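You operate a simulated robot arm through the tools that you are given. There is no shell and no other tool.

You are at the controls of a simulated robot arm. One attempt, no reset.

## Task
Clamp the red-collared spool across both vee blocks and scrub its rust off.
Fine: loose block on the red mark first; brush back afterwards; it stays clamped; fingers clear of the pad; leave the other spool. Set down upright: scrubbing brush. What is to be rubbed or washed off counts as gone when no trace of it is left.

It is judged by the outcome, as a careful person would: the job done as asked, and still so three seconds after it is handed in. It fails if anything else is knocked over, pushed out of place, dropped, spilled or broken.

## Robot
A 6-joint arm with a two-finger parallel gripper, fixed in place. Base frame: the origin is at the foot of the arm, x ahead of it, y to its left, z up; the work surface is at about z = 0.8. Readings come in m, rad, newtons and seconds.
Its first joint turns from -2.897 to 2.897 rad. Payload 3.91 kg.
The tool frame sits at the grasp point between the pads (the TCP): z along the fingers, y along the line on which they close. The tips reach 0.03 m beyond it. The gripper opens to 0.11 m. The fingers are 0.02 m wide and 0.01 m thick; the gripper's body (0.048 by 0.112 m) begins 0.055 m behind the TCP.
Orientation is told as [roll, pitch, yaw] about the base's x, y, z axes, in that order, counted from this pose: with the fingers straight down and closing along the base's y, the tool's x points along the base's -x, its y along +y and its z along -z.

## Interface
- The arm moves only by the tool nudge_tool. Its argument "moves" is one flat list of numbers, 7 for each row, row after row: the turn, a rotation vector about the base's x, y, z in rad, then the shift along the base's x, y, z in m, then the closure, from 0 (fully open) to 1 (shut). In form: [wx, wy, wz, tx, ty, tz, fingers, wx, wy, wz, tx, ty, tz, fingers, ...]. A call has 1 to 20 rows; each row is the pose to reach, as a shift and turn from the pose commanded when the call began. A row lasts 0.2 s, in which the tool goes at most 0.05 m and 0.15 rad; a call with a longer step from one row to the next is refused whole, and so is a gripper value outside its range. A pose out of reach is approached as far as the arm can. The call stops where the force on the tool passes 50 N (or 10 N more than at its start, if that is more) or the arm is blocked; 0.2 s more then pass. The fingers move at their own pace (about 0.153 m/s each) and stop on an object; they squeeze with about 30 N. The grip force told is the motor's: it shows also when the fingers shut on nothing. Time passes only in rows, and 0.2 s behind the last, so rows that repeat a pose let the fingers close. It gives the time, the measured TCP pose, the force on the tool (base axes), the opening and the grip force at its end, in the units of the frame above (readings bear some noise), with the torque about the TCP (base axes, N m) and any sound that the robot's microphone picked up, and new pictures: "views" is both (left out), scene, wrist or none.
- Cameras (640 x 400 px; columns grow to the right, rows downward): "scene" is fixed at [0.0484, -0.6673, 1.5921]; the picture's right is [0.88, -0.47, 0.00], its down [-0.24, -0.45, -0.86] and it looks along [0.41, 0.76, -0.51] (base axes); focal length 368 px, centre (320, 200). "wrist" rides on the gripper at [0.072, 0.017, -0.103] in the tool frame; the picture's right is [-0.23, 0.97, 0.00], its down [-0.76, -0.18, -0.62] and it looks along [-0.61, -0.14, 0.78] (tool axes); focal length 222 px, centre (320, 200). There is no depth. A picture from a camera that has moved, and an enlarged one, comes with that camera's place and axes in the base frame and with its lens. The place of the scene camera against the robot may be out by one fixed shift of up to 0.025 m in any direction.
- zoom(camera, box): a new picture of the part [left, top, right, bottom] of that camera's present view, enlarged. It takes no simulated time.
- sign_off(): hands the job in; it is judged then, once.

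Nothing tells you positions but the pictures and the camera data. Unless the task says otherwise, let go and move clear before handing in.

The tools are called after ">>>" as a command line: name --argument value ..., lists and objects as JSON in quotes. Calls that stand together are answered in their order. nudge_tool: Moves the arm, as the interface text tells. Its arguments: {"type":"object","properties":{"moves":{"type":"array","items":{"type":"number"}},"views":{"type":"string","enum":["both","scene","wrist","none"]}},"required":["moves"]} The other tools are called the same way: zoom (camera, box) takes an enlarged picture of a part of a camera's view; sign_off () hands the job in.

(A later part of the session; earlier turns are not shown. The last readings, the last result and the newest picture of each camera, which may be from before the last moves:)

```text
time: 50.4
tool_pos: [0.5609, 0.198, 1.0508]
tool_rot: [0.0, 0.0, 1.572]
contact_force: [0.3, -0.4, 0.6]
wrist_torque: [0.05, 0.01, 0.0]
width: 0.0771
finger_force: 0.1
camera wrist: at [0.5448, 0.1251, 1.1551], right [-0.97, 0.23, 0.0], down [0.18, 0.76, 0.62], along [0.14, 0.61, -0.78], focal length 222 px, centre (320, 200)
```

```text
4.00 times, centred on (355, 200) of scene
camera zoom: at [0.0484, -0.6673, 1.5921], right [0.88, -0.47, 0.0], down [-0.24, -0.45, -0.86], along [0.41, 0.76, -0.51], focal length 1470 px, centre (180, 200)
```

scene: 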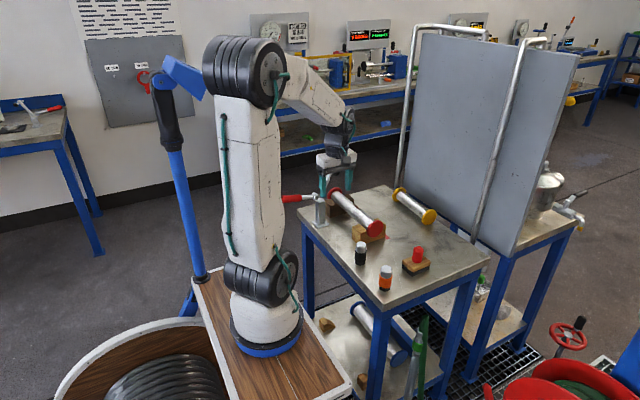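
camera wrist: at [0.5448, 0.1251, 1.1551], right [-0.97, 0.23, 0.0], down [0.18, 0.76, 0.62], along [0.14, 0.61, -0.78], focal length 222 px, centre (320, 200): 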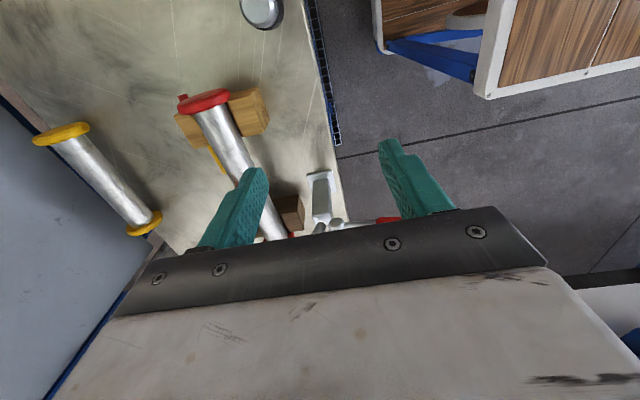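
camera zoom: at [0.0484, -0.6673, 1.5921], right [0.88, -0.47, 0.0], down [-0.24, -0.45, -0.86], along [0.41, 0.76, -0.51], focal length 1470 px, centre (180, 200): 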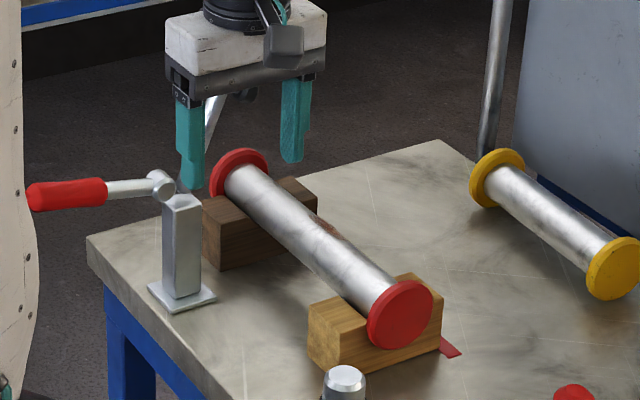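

The spool is seated well. Now I'll position the wrist camera over the clamp handle to measure it.

>>> nudge_tool --moves '[0, 0, 0, -0.01, 0.035, 0.02, 0.3, 0, 0, 0, -0.02, 0.075, 0.031, 0.3, 0, 0, 0, -0.03, 0.1, 0.031, 0.3, 0, 0, 0, -0.03, 0.121, 0.031, 0.3, 0, 0, 0, -0.03, 0.121, 0.031, 0.3]' --views "wrist"

>>> zoom --camera "wrist" --box '[220, 60, 480, 230]'

>>> zoom --camera "scene" --box '[280, 150, 360, 230]'

```text
time: 51.6
tool_pos: [0.5308, 0.3218, 1.0804]
tool_rot: [0.0, 0.0, 1.572]
contact_force: [-0.1, 0.3, 0.2]
wrist_torque: [-0.05, -0.02, 0.0]
width: 0.077
finger_force: 0.0
camera wrist: at [0.5141, 0.2487, 1.1846], right [-0.97, 0.23, 0.0], down [0.18, 0.76, 0.62], along [0.14, 0.61, -0.78], focal length 222 px, centre (320, 200)
```

wrist: 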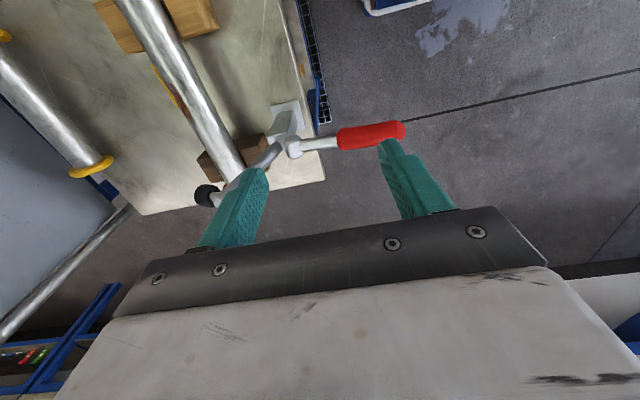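

```text
2.35 times, centred on (350, 145) of wrist
camera zoom: at [0.5141, 0.2487, 1.1846], right [-0.97, 0.23, 0.0], down [0.18, 0.76, 0.62], along [0.14, 0.61, -0.78], focal length 523 px, centre (249, 329)
```

zoom: 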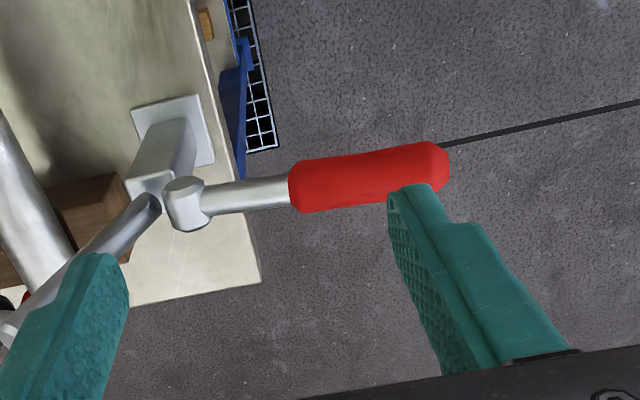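

```text
5.00 times, centred on (320, 190) of scene
camera zoom: at [0.0484, -0.6673, 1.5921], right [0.88, -0.47, 0.0], down [-0.24, -0.45, -0.86], along [0.41, 0.76, -0.51], focal length 1838 px, centre (320, 250)
```

zoom: 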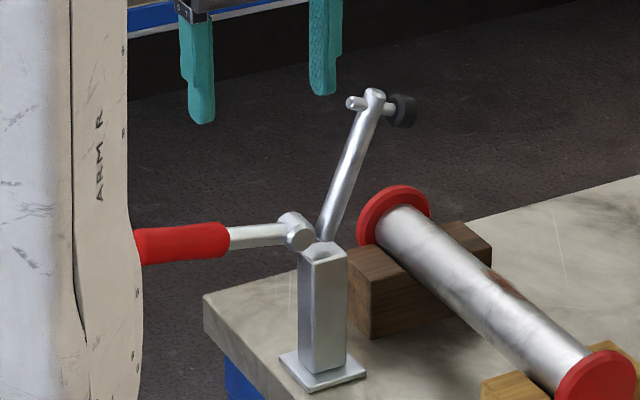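

From this view the clamp hub is at about (0.576, 0.36, 0.926). The red handle runs from about (0.519, 0.36, 0.933) to its tip at (0.447, 0.36, 0.951). I'll turn the wrist back so the fingers close along y and position above the handle.

>>> nudge_tool --moves '[0, 0, -0.1428, -0.0045, 0.0035, 0, 0.2, 0, 0, -0.2856, -0.009, 0.007, 0, 0.2, 0, 0, -0.4284, -0.0135, 0.0105, 0, 0.2, 0, 0, -0.5712, -0.018, 0.014, 0, 0.2, 0, 0, -0.714, -0.023, 0.018, 0, 0.2, 0, 0, -0.8568, -0.028, 0.022, 0, 0.2, 0, 0, -0.9996, -0.033, 0.026, 0, 0.2, 0, 0, -1.1424, -0.038, 0.03, 0, 0.2, 0, 0, -1.2852, -0.043, 0.034, 0, 0.2, 0, 0, -1.428, -0.048, 0.038, 0, 0.2, 0, 0, -1.5708, -0.053, 0.04, 0, 0.2, 0, 0, -1.5708, -0.053, 0.04, 0, 0.2]' --views "both"

>>> zoom --camera "wrist" --box '[220, 0, 460, 220]'

```text
time: 54.2
tool_pos: [0.4775, 0.3611, 1.0801]
tool_rot: [0.0, 0.001, -0.001]
contact_force: [0.2, -0.1, -0.4]
wrist_torque: [-0.01, 0.0, 0.01]
width: 0.0878
finger_force: 0.1
camera wrist: at [0.4054, 0.3771, 1.1844], right [0.23, 0.97, 0.0], down [0.76, -0.18, 0.62], along [0.61, -0.14, -0.78], focal length 222 px, centre (320, 200)
```

scene: 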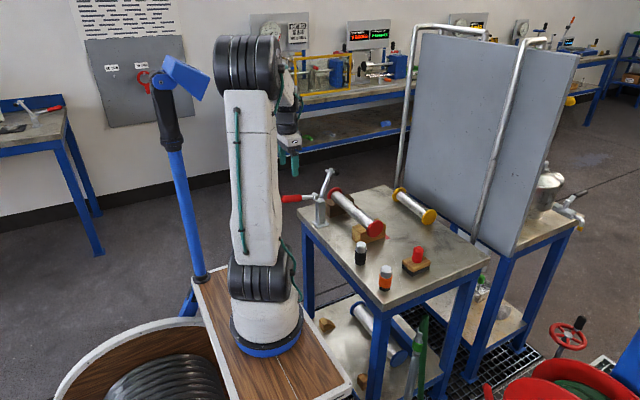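
wrist: 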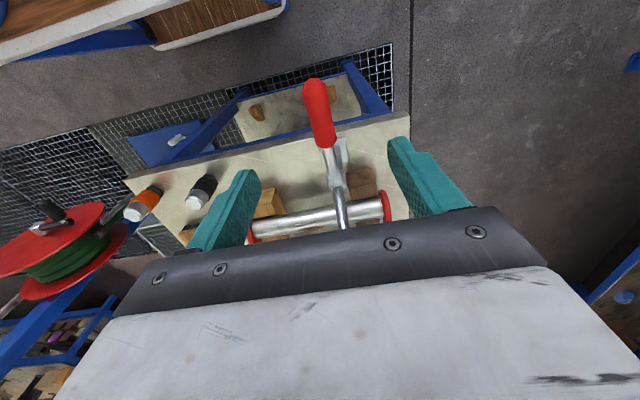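

```text
1.82 times, centred on (340, 110) of wrist
camera zoom: at [0.4054, 0.3771, 1.1844], right [0.23, 0.97, 0.0], down [0.76, -0.18, 0.62], along [0.61, -0.14, -0.78], focal length 404 px, centre (284, 364)
```

zoom: 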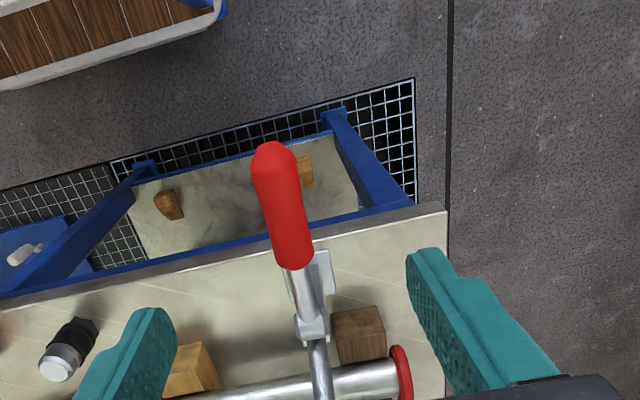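

The handle lies in the plane y≈0.36 between the fingers. I'll descend and grip it at about x=0.478.

>>> nudge_tool --moves '[0, 0, 0, 0, -0.001, -0.04, 0.2, 0, 0, 0, 0, -0.001, -0.08, 0.2, 0, 0, 0, 0, -0.001, -0.115, 0.2, 0, 0, 0, 0, -0.001, -0.133, 0.2, 0, 0, 0, 0, -0.001, -0.133, 0.4, 0, 0, 0, 0, -0.001, -0.133, 0.6, 0, 0, 0, 0, -0.001, -0.133, 0.8, 0, 0, 0, 0, -0.001, -0.133, 1, 0, 0, 0, 0, -0.001, -0.133, 1]' --views "both"

>>> zoom --camera "scene" --box '[260, 150, 360, 230]'

```text
time: 56.2
tool_pos: [0.4755, 0.3591, 0.9464]
tool_rot: [0.0, 0.0, 0.0]
contact_force: [0.4, 6.4, -4.2]
wrist_torque: [0.04, 0.19, -0.32]
width: 0.0259
finger_force: 45.3
camera wrist: at [0.404, 0.3763, 1.0509], right [0.23, 0.97, 0.0], down [0.76, -0.18, 0.62], along [0.61, -0.14, -0.78], focal length 222 px, centre (320, 200)
```

scene: 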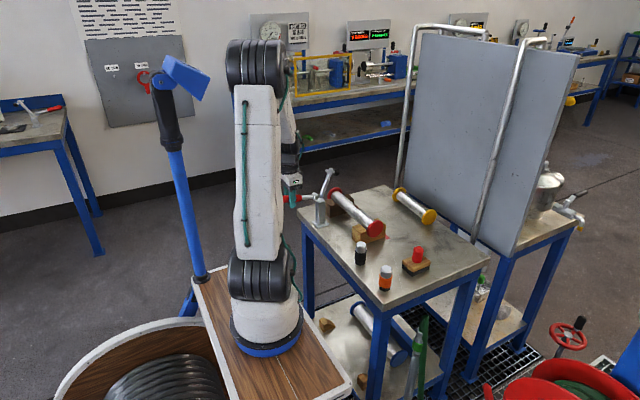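
wrist: 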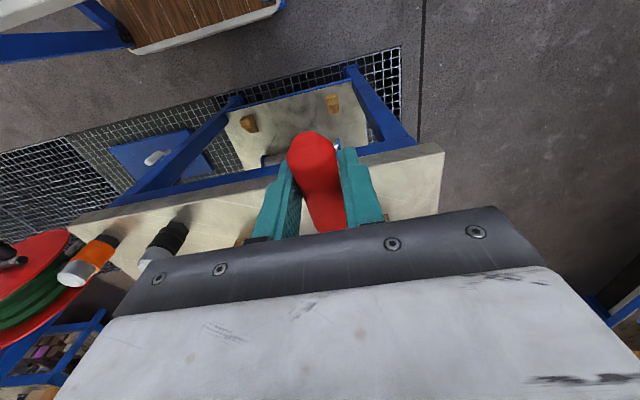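

```text
5.00 times, centred on (310, 190) of scene
camera zoom: at [0.0484, -0.6673, 1.5921], right [0.88, -0.47, 0.0], down [-0.24, -0.45, -0.86], along [0.41, 0.76, -0.51], focal length 1838 px, centre (370, 250)
```

zoom: 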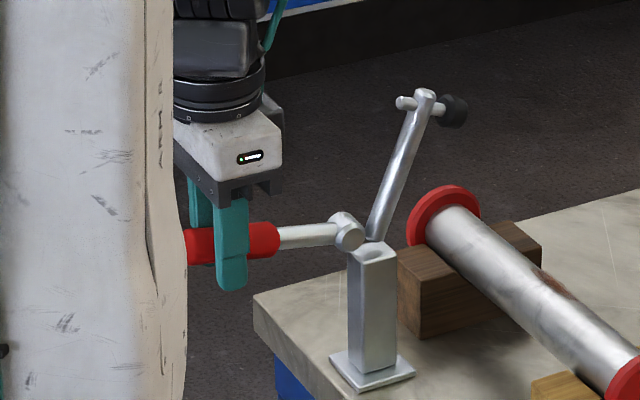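

I have a firm grip on the handle (26 mm diameter). I'll start lifting it along an arc about the pivot, turning the tool with it, for the first 20°.

>>> nudge_tool --moves '[0, 0, 0, 0, 0.0005, 0, 1, 0, 0.08, 0, 0.0023, 0.001, 0.009, 1, 0, 0.16, 0, 0.0053, 0.001, 0.0179, 1, 0, 0.24, 0, 0.0091, 0.001, 0.0264, 1, 0, 0.32, 0, 0.0137, 0.001, 0.0345, 1, 0, 0.32, 0, 0.0137, 0.001, 0.0345, 1]' --views "both"

>>> zoom --camera "scene" --box '[260, 150, 360, 230]'

```text
time: 57.6
tool_pos: [0.4908, 0.3607, 0.9821]
tool_rot: [0.0, 0.322, -0.001]
contact_force: [-9.9, -9.0, -12.3]
wrist_torque: [-0.07, 1.4, 0.35]
width: 0.0257
finger_force: 44.9
camera wrist: at [0.4556, 0.3764, 1.1037], right [0.22, 0.97, -0.07], down [0.92, -0.18, 0.35], along [0.33, -0.14, -0.93], focal length 222 px, centre (320, 200)
```

scene: 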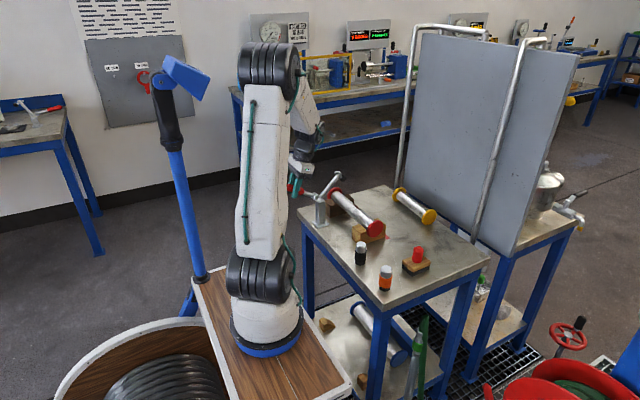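
wrist: 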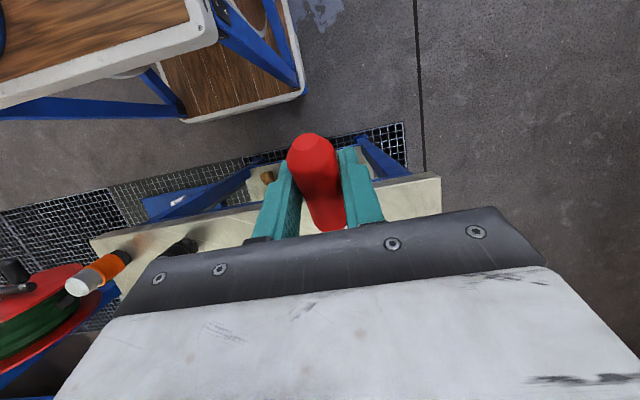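

```text
5.00 times, centred on (310, 190) of scene
camera zoom: at [0.0484, -0.6673, 1.5921], right [0.88, -0.47, 0.0], down [-0.24, -0.45, -0.86], along [0.41, 0.76, -0.51], focal length 1838 px, centre (370, 250)
```

zoom: 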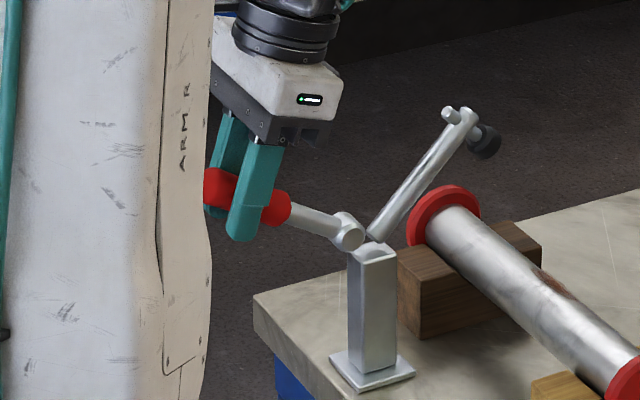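

The lever is turning freely, with about 16 N of resistance. I'll continue along the arc for the next 20°.

>>> nudge_tool --moves '[0, 0.08, 0, 0.0052, -0.0004, 0.0077, 1, 0, 0.16, 0, 0.0111, -0.0006, 0.015, 1, 0, 0.24, 0, 0.0176, -0.0006, 0.0217, 1, 0, 0.32, 0, 0.0246, -0.0006, 0.0278, 1, 0, 0.32, 0, 0.0246, -0.0006, 0.0278, 1]' --views "scene"

>>> zoom --camera "scene" --box '[270, 140, 370, 220]'

```text
time: 58.8
tool_pos: [0.5175, 0.3602, 1.0093]
tool_rot: [-0.002, 0.64, 0.0]
contact_force: [11.1, 1.5, -38.4]
wrist_torque: [0.16, 0.89, 0.32]
width: 0.0256
finger_force: 44.7
```

scene: 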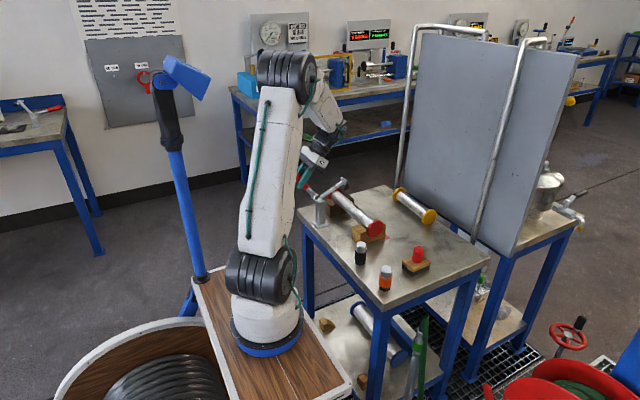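

```text
5.00 times, centred on (320, 180) of scene
camera zoom: at [0.0484, -0.6673, 1.5921], right [0.88, -0.47, 0.0], down [-0.24, -0.45, -0.86], along [0.41, 0.76, -0.51], focal length 1838 px, centre (320, 300)
```

zoom: 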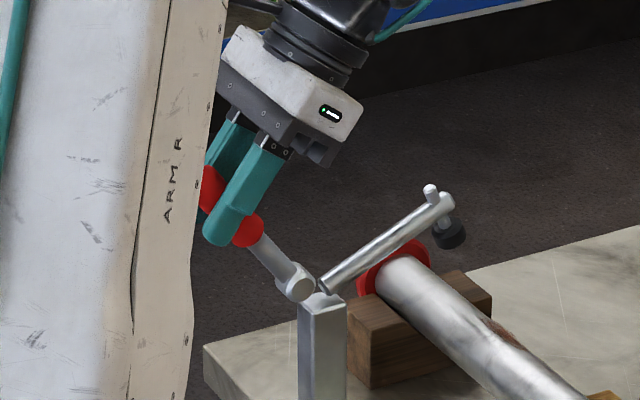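

The grip radius is a bit large, since the handle pulls inward with about 37 N. I'll tighten the arc and continue in smaller steps.

>>> nudge_tool --moves '[0, 0.03, 0, 0.0015, 0, -0.0015, 1, 0, 0.08, 0, 0.004, 0, 0.0003, 1, 0, 0.12, 0, 0.0075, 0, 0.0025, 1, 0, 0.16, 0, 0.0112, 0, 0.0048, 1, 0, 0.16, 0, 0.0112, 0, 0.0048, 1]' --views "none"

>>> zoom --camera "scene" --box '[280, 140, 380, 220]'

```text
time: 60.0
tool_pos: [0.5262, 0.3598, 1.0129]
tool_rot: [-0.001, 0.802, -0.001]
contact_force: [4.6, -2.8, -2.5]
wrist_torque: [-0.22, -0.28, 0.02]
width: 0.0257
finger_force: 45.5
```

```text
5.00 times, centred on (330, 180) of scene
camera zoom: at [0.0484, -0.6673, 1.5921], right [0.88, -0.47, 0.0], down [-0.24, -0.45, -0.86], along [0.41, 0.76, -0.51], focal length 1838 px, centre (270, 300)
```

zoom: 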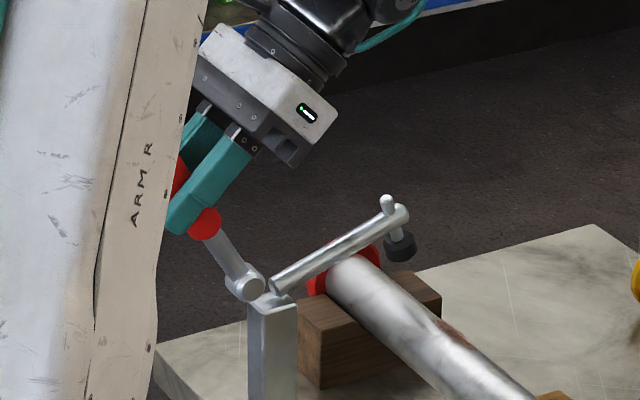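

>>> nudge_tool --moves '[0, 0.04, 0, 0.004, 0, 0.002, 1, 0, 0.08, 0, 0.0078, 0, 0.0039, 1, 0, 0.12, 0, 0.012, 0, 0.0056, 1, 0, 0.16, 0, 0.0159, 0, 0.0071, 1, 0, 0.16, 0, 0.0159, 0, 0.0071, 1]' --views "none"

>>> zoom --camera "scene" --box '[280, 140, 380, 220]'

```text
time: 61.2
tool_pos: [0.5428, 0.3602, 1.0211]
tool_rot: [-0.001, 0.961, -0.001]
contact_force: [-14.3, -1.4, -12.8]
wrist_torque: [0.24, 1.39, 0.25]
width: 0.0255
finger_force: 44.8
```

```text
5.00 times, centred on (330, 180) of scene
camera zoom: at [0.0484, -0.6673, 1.5921], right [0.88, -0.47, 0.0], down [-0.24, -0.45, -0.86], along [0.41, 0.76, -0.51], focal length 1838 px, centre (270, 300)
```

zoom: 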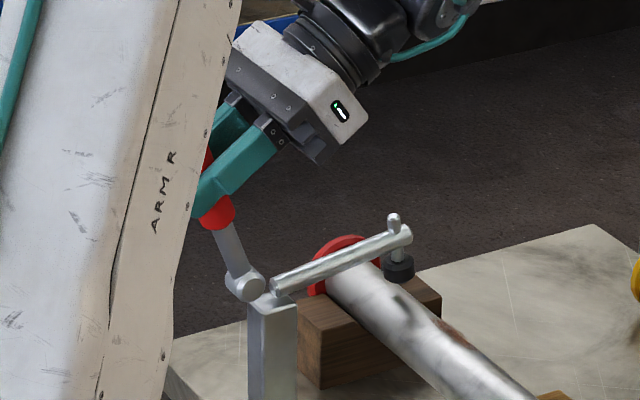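

The pad is nearly on the tube. I'll continue in finer steps and watch for the lever locking.

>>> nudge_tool --moves '[0, 0.04, 0, 0.0042, 0, 0.0014, 1, 0, 0.07, 0, 0.0084, 0, 0.0025, 1, 0, 0.1, 0, 0.0127, 0, 0.0035, 1, 0, 0.1, 0, 0.0127, 0, 0.0035, 1]' --views "none"

>>> zoom --camera "scene" --box '[280, 140, 380, 220]'

```text
time: 62.2
tool_pos: [0.5565, 0.3597, 1.0252]
tool_rot: [0.001, 1.061, 0.001]
contact_force: [-10.7, 1.6, -13.6]
wrist_torque: [0.1, 1.23, 0.07]
width: 0.0258
finger_force: 44.9
```

```text
5.00 times, centred on (330, 180) of scene
camera zoom: at [0.0484, -0.6673, 1.5921], right [0.88, -0.47, 0.0], down [-0.24, -0.45, -0.86], along [0.41, 0.76, -0.51], focal length 1838 px, centre (270, 300)
```

zoom: 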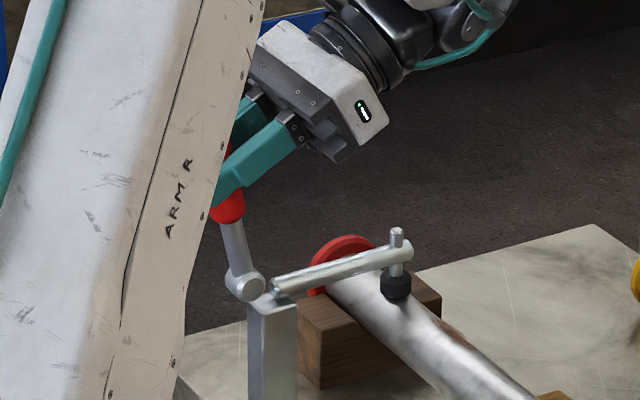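

>>> zoom --camera "scene" --box '[325, 180, 365, 210]'

>>> zoom --camera "wrist" --box '[0, 0, 640, 400]'

```text
13.33 times, centred on (345, 195) of scene
camera zoom: at [0.0484, -0.6673, 1.5921], right [0.88, -0.47, 0.0], down [-0.24, -0.45, -0.86], along [0.41, 0.76, -0.51], focal length 4900 px, centre (-13, 267)
```

zoom: 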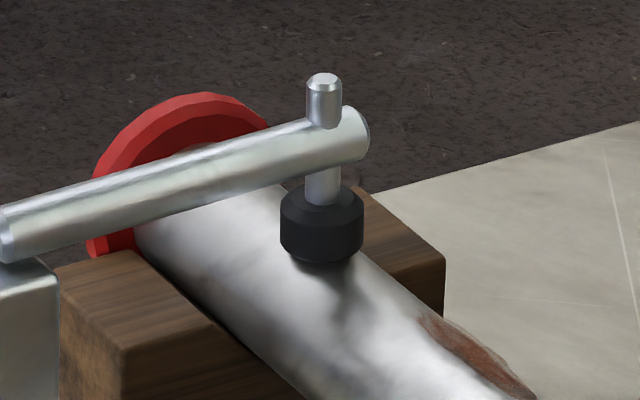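

```text
1.00 times, centred on (320, 200) of wrist (not enlarged: the box is as wide or as high as the picture)
camera zoom: at [0.6112, 0.3763, 1.1393], right [0.11, 0.97, -0.2], down [0.92, -0.18, -0.36], along [-0.39, -0.14, -0.91], focal length 222 px, centre (320, 200)
```

zoom: 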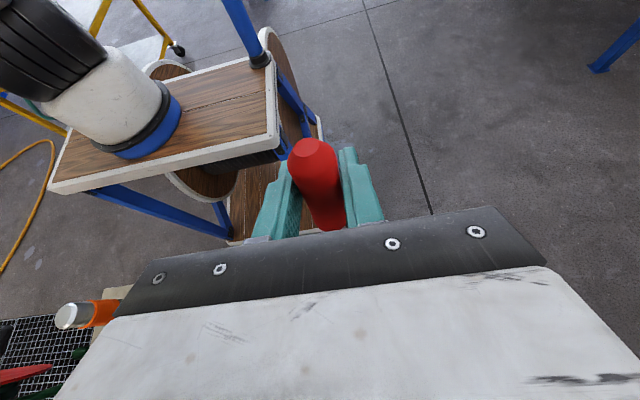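

The pad is right at the top of the tube, clear of the rust. I'll push a little further to lock it.

>>> nudge_tool --moves '[0, 0.02, 0, 0.0022, 0, 0.0004, 1, 0, 0.04, 0, 0.0043, 0, 0.0007, 1, 0, 0.06, 0, 0.0065, 0, 0.001, 1, 0, 0.06, 0, 0.0065, 0, 0.001, 1]' --views "none"

>>> zoom --camera "scene" --box '[305, 160, 365, 210]'

```text
time: 63.2
tool_pos: [0.5618, 0.3601, 1.0255]
tool_rot: [-0.004, 1.12, -0.005]
contact_force: [-11.7, 0.2, -27.1]
wrist_torque: [0.3, 1.21, 0.18]
width: 0.0256
finger_force: 45.0
```

```text
8.00 times, centred on (335, 185) of scene
camera zoom: at [0.0484, -0.6673, 1.5921], right [0.88, -0.47, 0.0], down [-0.24, -0.45, -0.86], along [0.41, 0.76, -0.51], focal length 2940 px, centre (200, 320)
```

zoom: 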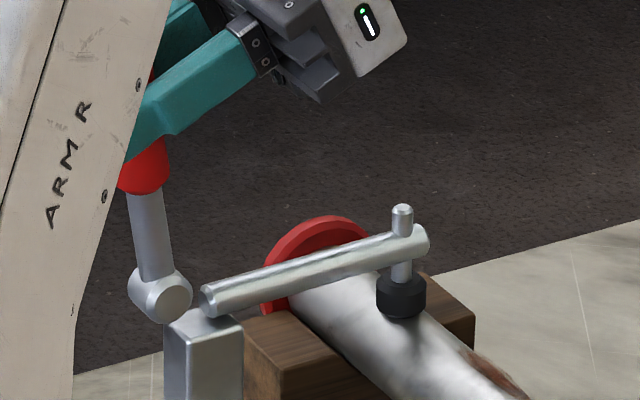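

>>> nudge_tool --moves '[0, 0, 0, 0, 0, -0.0015, 1, 0, 0.02, 0, 0.0022, 0, -0.001, 1, 0, 0.04, 0, 0.0044, 0, -0.0008, 1, 0, 0.06, 0, 0.0066, 0, -0.0006, 1, 0, 0.06, 0, 0.0066, 0, -0.0006, 1]' --views "none"

>>> zoom --camera "scene" --box '[305, 160, 365, 210]'

```text
time: 64.4
tool_pos: [0.5694, 0.3607, 1.0259]
tool_rot: [0.003, 1.179, 0.003]
contact_force: [-11.1, -1.7, 13.8]
wrist_torque: [-0.4, 0.99, 0.11]
width: 0.0255
finger_force: 45.4
```

```text
8.00 times, centred on (335, 185) of scene
camera zoom: at [0.0484, -0.6673, 1.5921], right [0.88, -0.47, 0.0], down [-0.24, -0.45, -0.86], along [0.41, 0.76, -0.51], focal length 2940 px, centre (200, 320)
```

zoom: 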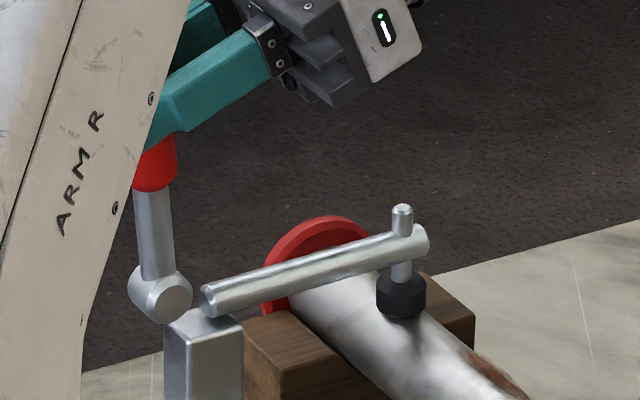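

The arm has stopped on the spool while the handle keeps turning, so this looks like an over-centre toggle. I'll keep going until it locks.

>>> nudge_tool --moves '[0, 0.02, 0, 0.0024, 0, 0.001, 1, 0, 0.04, 0, 0.0048, 0, 0.001, 1, 0, 0.07, 0, 0.0072, 0, 0.001, 1, 0, 0.07, 0, 0.0072, 0, 0.001, 1]' --views "none"

>>> zoom --camera "scene" --box '[305, 160, 365, 210]'

```text
time: 65.4
tool_pos: [0.5758, 0.3606, 1.0258]
tool_rot: [0.001, 1.249, 0.0]
contact_force: [-9.1, 7.2, 3.3]
wrist_torque: [-0.05, 0.78, -0.09]
width: 0.0258
finger_force: 45.0
```

```text
8.00 times, centred on (335, 185) of scene
camera zoom: at [0.0484, -0.6673, 1.5921], right [0.88, -0.47, 0.0], down [-0.24, -0.45, -0.86], along [0.41, 0.76, -0.51], focal length 2940 px, centre (200, 320)
```

zoom: 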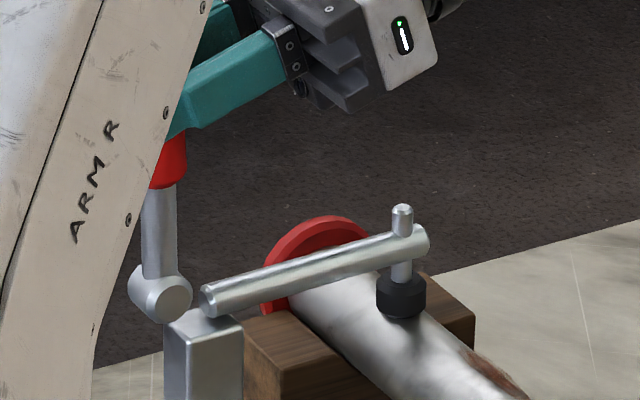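

>>> nudge_tool --moves '[0, 0.03, 0, 0.0029, 0, 0, 1, 0, 0.06, 0, 0.0058, 0, -0.0001, 1, 0, 0.09, 0, 0.0087, 0, -0.0003, 1, 0, 0.12, 0, 0.0116, 0, -0.0005, 1, 0, 0.12, 0, 0.0116, 0, -0.0005, 1]' --views "none"

>>> zoom --camera "scene" --box '[305, 160, 365, 210]'

```text
time: 66.1
tool_pos: [0.5776, 0.36, 1.0251]
tool_rot: [0.032, 1.306, 0.026]
contact_force: [-7.7, 5.7, 2.4]
wrist_torque: [-0.55, 0.83, 0.1]
width: 0.0258
finger_force: 44.8
out of reach, approached as far as the arm can: row 2, 3
stopped in row 3: the force on the tool passed its limit at 71 N (the readings are from after the stop); the commanded pose is now the measured one
```

```text
8.00 times, centred on (335, 185) of scene
camera zoom: at [0.0484, -0.6673, 1.5921], right [0.88, -0.47, 0.0], down [-0.24, -0.45, -0.86], along [0.41, 0.76, -0.51], focal length 2940 px, centre (200, 320)
```

zoom: 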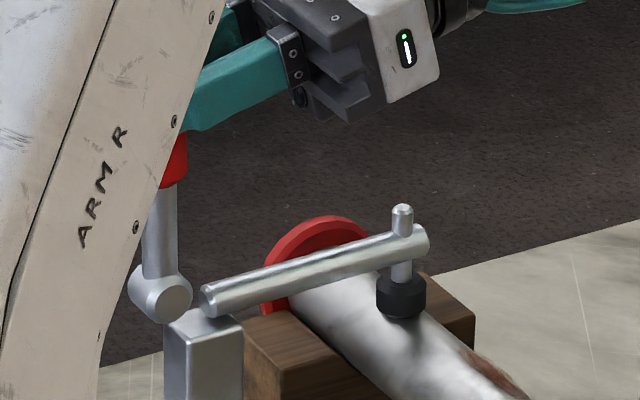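

The tool tilt reached its limit near the wrist's range. I'll roll the tool back by about 20° at the same point, letting the handle pivot in the grip, then keep pushing the handle over.

>>> nudge_tool --moves '[-0.003, -0.12, 0.002, 0, 0, 0, 1, -0.006, -0.24, 0.004, 0, 0, 0, 1, -0.008, -0.36, 0.005, 0, 0, 0, 1, -0.008, -0.36, 0.005, 0, 0, 0, 1]' --views "none"

>>> zoom --camera "scene" --box '[305, 160, 365, 210]'

```text
time: 67.1
tool_pos: [0.5759, 0.3609, 1.0259]
tool_rot: [0.005, 0.942, 0.003]
contact_force: [-15.3, 1.4, 9.2]
wrist_torque: [-0.57, 1.47, -0.15]
width: 0.0255
finger_force: 45.2
```

```text
8.00 times, centred on (335, 185) of scene
camera zoom: at [0.0484, -0.6673, 1.5921], right [0.88, -0.47, 0.0], down [-0.24, -0.45, -0.86], along [0.41, 0.76, -0.51], focal length 2940 px, centre (200, 320)
```

zoom: 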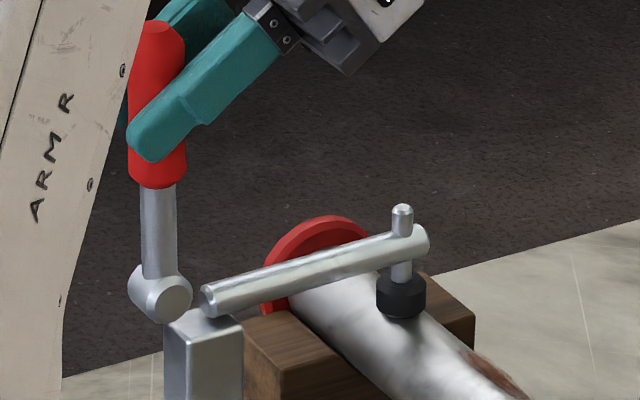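

The handle held its position. Now I'll push the handle further over toward +x.

>>> nudge_tool --moves '[0, 0, 0, 0.004, 0, 0, 1, 0, 0, 0, 0.008, 0, -0.0003, 1, 0, 0, 0, 0.012, 0, -0.0007, 1, 0, 0, 0, 0.012, 0, -0.0007, 1]' --views "none"

>>> zoom --camera "scene" --box '[305, 160, 365, 210]'

```text
time: 67.6
tool_pos: [0.5778, 0.3591, 1.0261]
tool_rot: [0.0, 0.952, 0.007]
contact_force: [-25.2, 1.0, 6.5]
wrist_torque: [0.09, 0.16, 0.12]
width: 0.0257
finger_force: 45.8
stopped in row 2: the force on the tool passed its limit at 55 N (the readings are from after the stop); the commanded pose is now the measured one
```

```text
8.00 times, centred on (335, 185) of scene
camera zoom: at [0.0484, -0.6673, 1.5921], right [0.88, -0.47, 0.0], down [-0.24, -0.45, -0.86], along [0.41, 0.76, -0.51], focal length 2940 px, centre (200, 320)
```

zoom: 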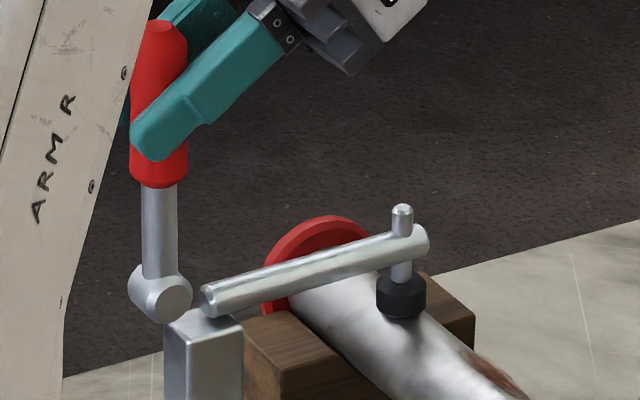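

The handle hit a hard stop at the vertical (over 50 N), with the pad pressed on the tube, so the clamp is fully closed. I'll open the fingers, back off along the tool axis and see that it holds.

>>> nudge_tool --moves '[0, 0, 0, -0.001, 0, 0, 0.6, 0, 0, 0, -0.001, 0, 0, 0.3, 0, 0, 0, -0.001, 0, 0, 0, 0, 0, 0, -0.001, 0, 0, 0, 0, 0, 0, 0.02, 0, 0.015, 0, 0, 0, 0, 0.045, 0, 0.035, 0, 0, 0, 0, 0.07, 0, 0.055, 0, 0, 0, 0, 0.09, 0, 0.085, 0, 0, 0, 0, 0.1, -0.02, 0.12, 0, 0, 0, 0, 0.1, -0.02, 0.12, 0]' --views "both"

>>> zoom --camera "scene" --box '[290, 150, 390, 230]'

```text
time: 69.8
tool_pos: [0.6528, 0.3359, 1.1152]
tool_rot: [0.002, 0.942, 0.004]
contact_force: [0.0, 0.7, 0.1]
wrist_torque: [-0.01, 0.0, 0.0]
width: 0.1101
finger_force: 0.1
out of reach, approached as far as the arm can: row 8, 9, 10
camera wrist: at [0.6951, 0.3518, 1.235], right [0.13, 0.97, -0.18], down [0.95, -0.18, -0.25], along [-0.28, -0.14, -0.95], focal length 222 px, centre (320, 200)
```

scene: 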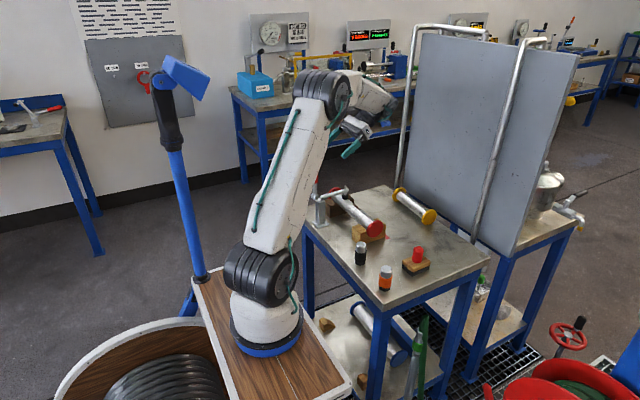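
wrist: 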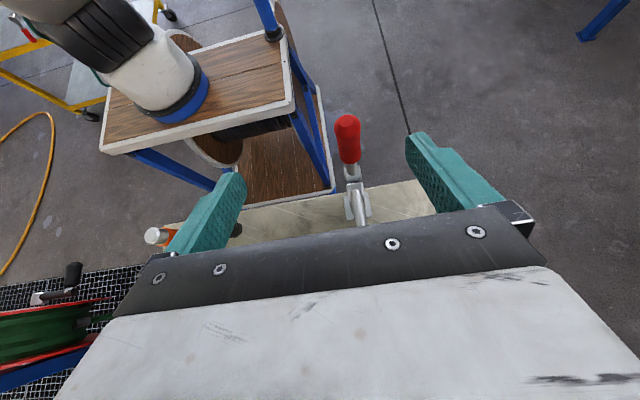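

```text
5.00 times, centred on (340, 190) of scene
camera zoom: at [0.0484, -0.6673, 1.5921], right [0.88, -0.47, 0.0], down [-0.24, -0.45, -0.86], along [0.41, 0.76, -0.51], focal length 1838 px, centre (220, 250)
```

zoom: 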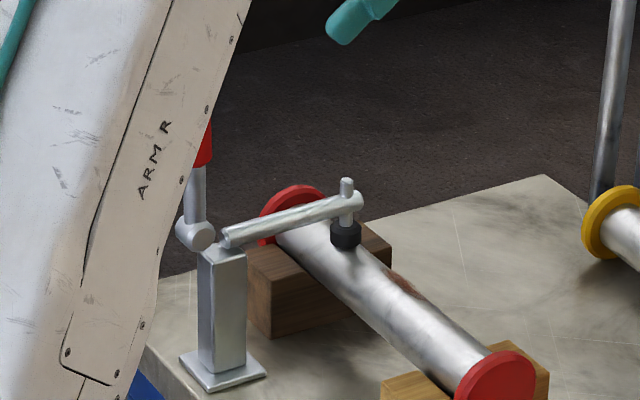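

The clamp stays closed with the handle upright and the pad on the spool. I'll bring the tool back to vertical, away from the clamp.

>>> nudge_tool --moves '[0, -0.12, 0, -0.02, -0.015, -0.03, 0.3, 0, -0.24, 0, -0.02, -0.03, -0.03, 0.3, 0, -0.36, 0, -0.02, -0.045, -0.03, 0.3, 0, -0.48, 0, -0.02, -0.06, -0.03, 0.3, 0, -0.6, 0, -0.02, -0.075, -0.03, 0.3, 0, -0.72, 0, -0.02, -0.09, -0.03, 0.3, 0, -0.84, 0, -0.02, -0.105, -0.03, 0.3, 0, -0.945, 0, -0.02, -0.12, -0.03, 0.3, 0, -0.945, 0, -0.02, -0.12, -0.03, 0.3]' --views "both"

>>> zoom --camera "scene" --box '[290, 150, 430, 270]'

>>> zoom --camera "wrist" --box '[220, 0, 540, 220]'

```text
time: 71.8
tool_pos: [0.635, 0.2171, 1.0848]
tool_rot: [-0.005, 0.003, 0.004]
contact_force: [-0.3, -0.1, 0.0]
wrist_torque: [0.01, 0.0, 0.01]
width: 0.0773
finger_force: 0.1
camera wrist: at [0.5626, 0.2334, 1.1892], right [0.22, 0.97, 0.0], down [0.76, -0.17, 0.62], along [0.6, -0.14, -0.78], focal length 222 px, centre (320, 200)
```

scene: 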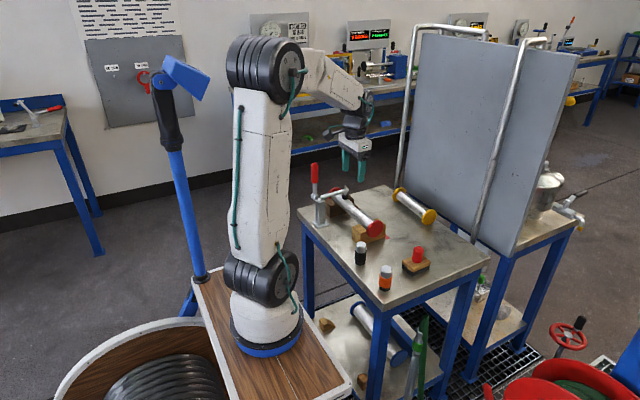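
wrist: 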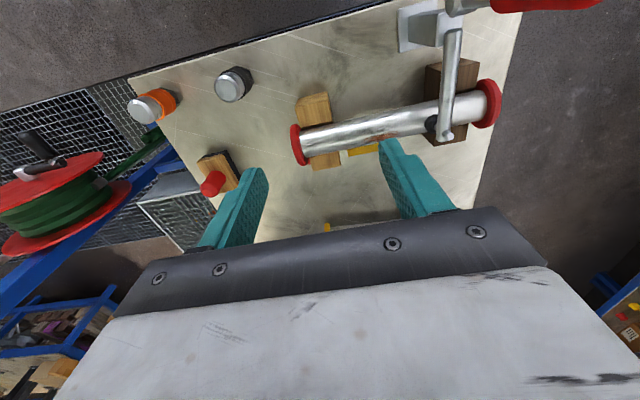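

```text
3.33 times, centred on (360, 210) of scene
camera zoom: at [0.0484, -0.6673, 1.5921], right [0.88, -0.47, 0.0], down [-0.24, -0.45, -0.86], along [0.41, 0.76, -0.51], focal length 1225 px, centre (187, 167)
```

zoom: 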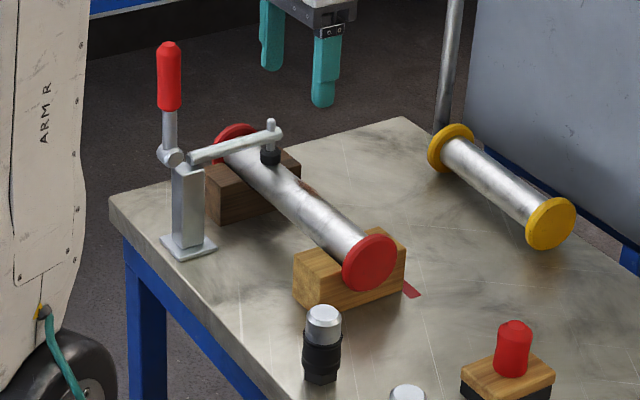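

```text
1.82 times, centred on (380, 110) of wrist
camera zoom: at [0.5626, 0.2334, 1.1892], right [0.22, 0.97, 0.0], down [0.76, -0.17, 0.62], along [0.6, -0.14, -0.78], focal length 404 px, centre (211, 364)
```

zoom: 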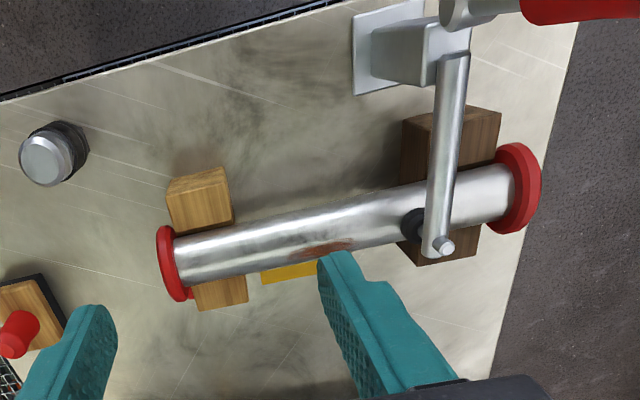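

The clamp is holding and the spool sits across both blocks with the rust exposed on top. Next I'll look at the brush up close.

>>> nudge_tool --moves '[0, 0, 0, 0.008, -0.035, 0, 0, 0, 0, 0, 0.016, -0.07, 0, 0, 0, 0, 0, 0.024, -0.11, -0.01, 0, 0, 0, 0, 0.032, -0.15, -0.035, 0, 0, 0, 0, 0.04, -0.185, -0.065, 0, 0, 0, 0, 0.048, -0.21, -0.1, 0, 0, 0, 0, 0.0555, -0.232, -0.135, 0, 0, 0, 0, 0.0555, -0.232, -0.135, 0]' --views "both"

>>> zoom --camera "wrist" --box '[240, 40, 420, 200]'

>>> zoom --camera "scene" --box '[380, 230, 450, 290]'

```text
time: 73.6
tool_pos: [0.6882, -0.0156, 0.9514]
tool_rot: [-0.003, 0.004, 0.003]
contact_force: [-0.2, 0.0, -0.1]
wrist_torque: [-0.01, 0.03, -0.01]
width: 0.1101
finger_force: 0.0
camera wrist: at [0.617, 0.0008, 1.0555], right [0.22, 0.97, 0.0], down [0.76, -0.17, 0.62], along [0.6, -0.14, -0.78], focal length 222 px, centre (320, 200)
```

scene: 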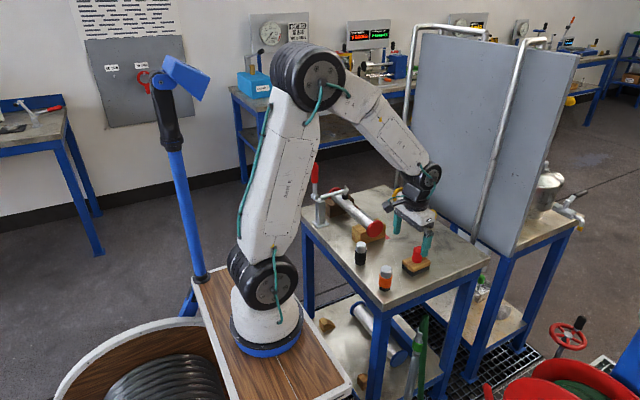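
wrist: 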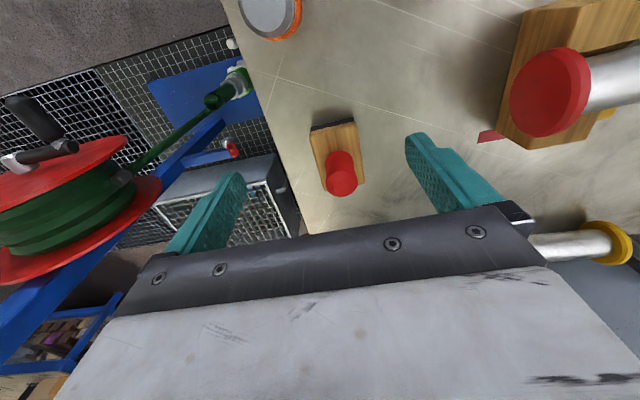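

```text
2.50 times, centred on (330, 120) of wrist
camera zoom: at [0.617, 0.0008, 1.0555], right [0.22, 0.97, 0.0], down [0.76, -0.17, 0.62], along [0.6, -0.14, -0.78], focal length 555 px, centre (295, 400)
```

zoom: 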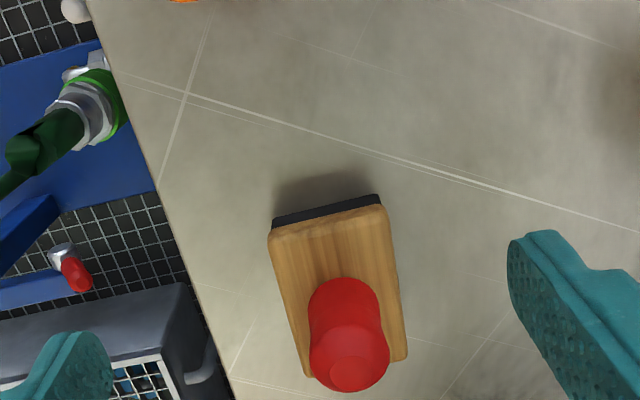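

```text
6.67 times, centred on (415, 260) of scene
camera zoom: at [0.0484, -0.6673, 1.5921], right [0.88, -0.47, 0.0], down [-0.24, -0.45, -0.86], along [0.41, 0.76, -0.51], focal length 2450 px, centre (-313, -200)
```

zoom: 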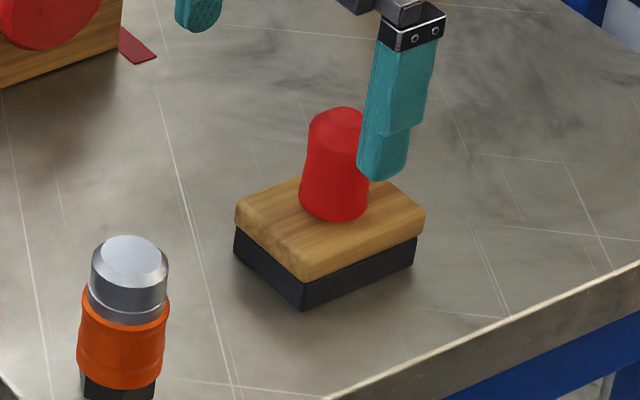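

The brush is at about (0.741, -0.006) with its long side along x, the knob at about (0.743, -0.005) and knob top near z=0.884. I'll check the rust on the spool from the fixed camera before picking it up.

>>> zoom --camera "scene" --box '[335, 180, 385, 220]'

>>> zoom --camera "wrist" --box '[300, 100, 400, 200]'

```text
10.00 times, centred on (360, 200) of scene
camera zoom: at [0.0484, -0.6673, 1.5921], right [0.88, -0.47, 0.0], down [-0.24, -0.45, -0.86], along [0.41, 0.76, -0.51], focal length 3675 px, centre (-80, 200)
```

zoom: 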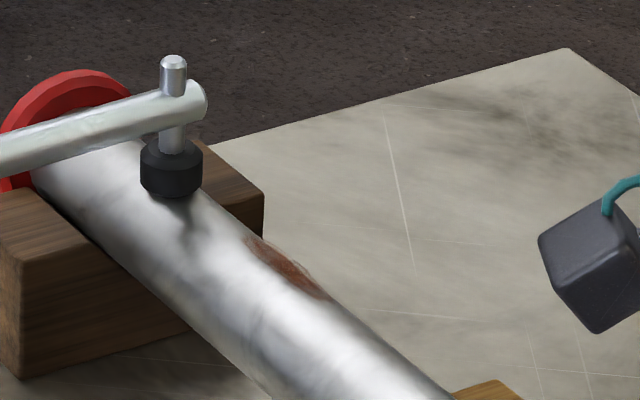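

```text
4.00 times, centred on (350, 150) of wrist
camera zoom: at [0.617, 0.0008, 1.0555], right [0.22, 0.97, 0.0], down [0.76, -0.17, 0.62], along [0.6, -0.14, -0.78], focal length 888 px, centre (200, 400)
```

zoom: 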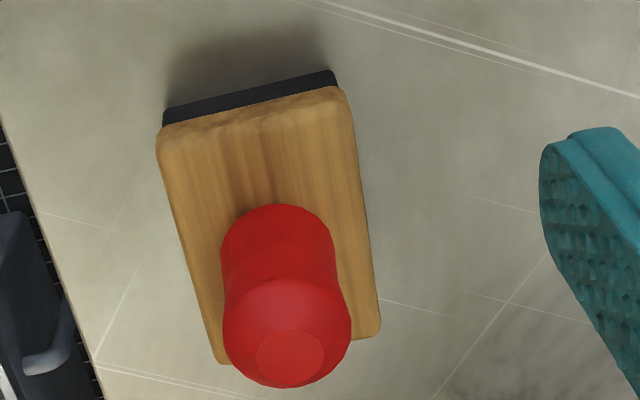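

The rust is on top of the tube, centred about 8° toward +x, so a flat brush stroke should reach it. I'll turn the wrist 90° above the brush knob.

>>> nudge_tool --moves '[0, 0, 0.1428, 0.0045, 0.001, 0.005, 0.1, 0, 0, 0.2856, 0.009, 0.002, 0.01, 0.1, 0, 0, 0.4284, 0.0135, 0.003, 0.01, 0.1, 0, 0, 0.5712, 0.018, 0.004, 0.01, 0.1, 0, 0, 0.714, 0.0225, 0.005, 0.01, 0.1, 0, 0, 0.8568, 0.027, 0.006, 0.01, 0.1, 0, 0, 0.9996, 0.0315, 0.007, 0.01, 0.1, 0, 0, 1.1424, 0.036, 0.008, 0.01, 0.1, 0, 0, 1.2852, 0.0405, 0.0085, 0.01, 0.1, 0, 0, 1.428, 0.045, 0.009, 0.01, 0.1, 0, 0, 1.5688, 0.0498, 0.0092, 0.01, 0.1, 0, 0, 1.5688, 0.0498, 0.0092, 0.01, 0.1]' --views "both"

>>> zoom --camera "wrist" --box '[220, 60, 460, 230]'

```text
time: 76.2
tool_pos: [0.7394, -0.0081, 0.9584]
tool_rot: [-0.003, 0.004, 1.572]
contact_force: [-0.4, 0.4, -1.4]
wrist_torque: [0.01, 0.0, -0.05]
width: 0.099
finger_force: 0.0
camera wrist: at [0.7222, -0.0797, 1.0644], right [-0.97, 0.22, 0.0], down [0.17, 0.76, 0.62], along [0.14, 0.6, -0.78], focal length 222 px, centre (320, 200)
```

scene: 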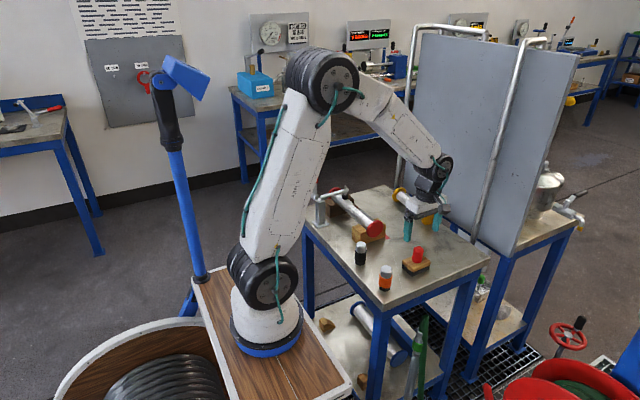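
wrist: 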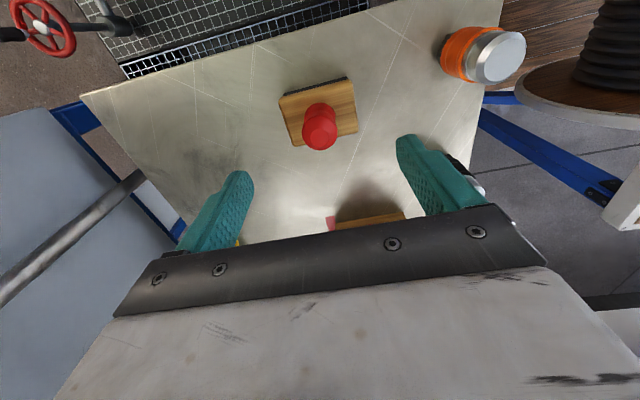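

```text
2.35 times, centred on (340, 145) of wrist
camera zoom: at [0.7222, -0.0797, 1.0644], right [-0.97, 0.22, 0.0], down [0.17, 0.76, 0.62], along [0.14, 0.6, -0.78], focal length 523 px, centre (273, 329)
```

zoom: 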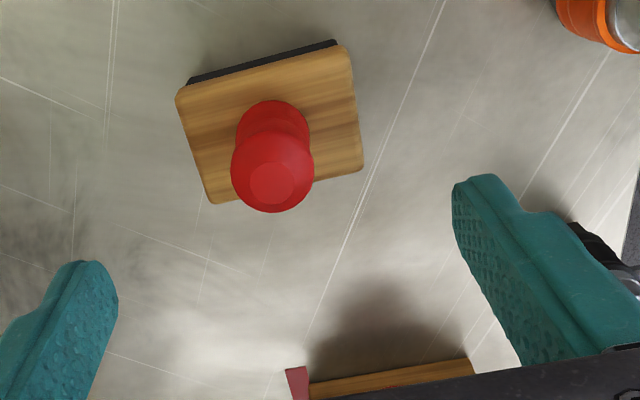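

The knob is well centred under the gripper. I'll descend and grip it.

>>> nudge_tool --moves '[0, 0, 0, 0.0003, 0, -0.03, 0.1, 0, 0, 0, 0.0003, 0, -0.06, 0.1, 0, 0, 0, 0.0003, 0, -0.082, 0.1, 0, 0, 0, 0.0003, 0, -0.092, 0.1, 0, 0, 0, 0.0003, 0, -0.092, 0.4, 0, 0, 0, 0.0003, 0, -0.092, 0.6, 0, 0, 0, 0.0003, 0, -0.092, 0.8, 0, 0, 0, 0.0003, 0, -0.092, 1, 0, 0, 0, 0.0003, 0, -0.092, 1]' --views "both"

>>> zoom --camera "scene" --box '[380, 220, 450, 290]'

```text
time: 78.2
tool_pos: [0.741, -0.0081, 0.8679]
tool_rot: [-0.004, 0.004, 1.571]
contact_force: [-2.1, -0.2, 1.8]
wrist_torque: [-0.01, 0.3, 0.0]
width: 0.0313
finger_force: 30.6
camera wrist: at [0.7228, -0.0799, 0.9723], right [-0.97, 0.23, 0.0], down [0.17, 0.76, 0.62], along [0.14, 0.6, -0.78], focal length 222 px, centre (320, 200)
```

scene: 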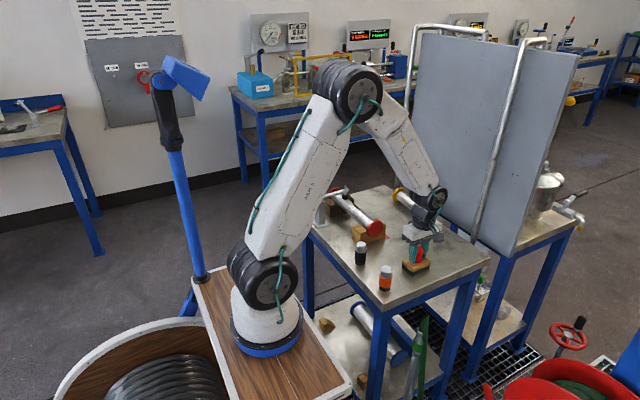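
wrist: 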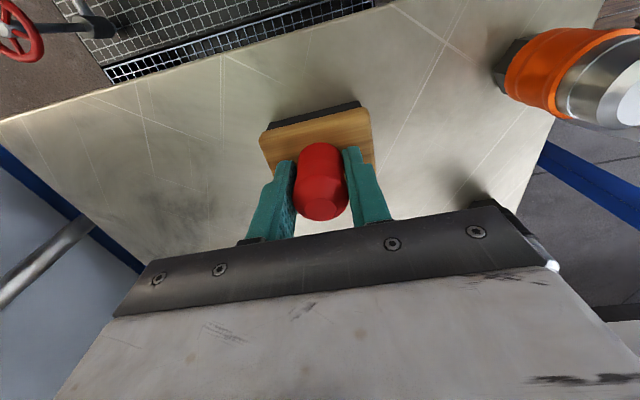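

```text
5.71 times, centred on (415, 255) of scene
camera zoom: at [0.0484, -0.6673, 1.5921], right [0.88, -0.47, 0.0], down [-0.24, -0.45, -0.86], along [0.41, 0.76, -0.51], focal length 2100 px, centre (-223, -114)
```

zoom: 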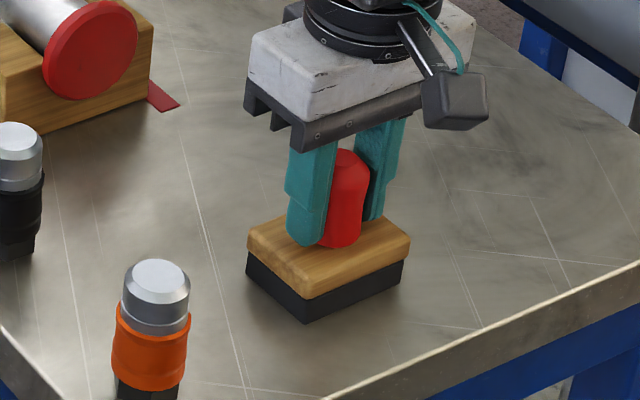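

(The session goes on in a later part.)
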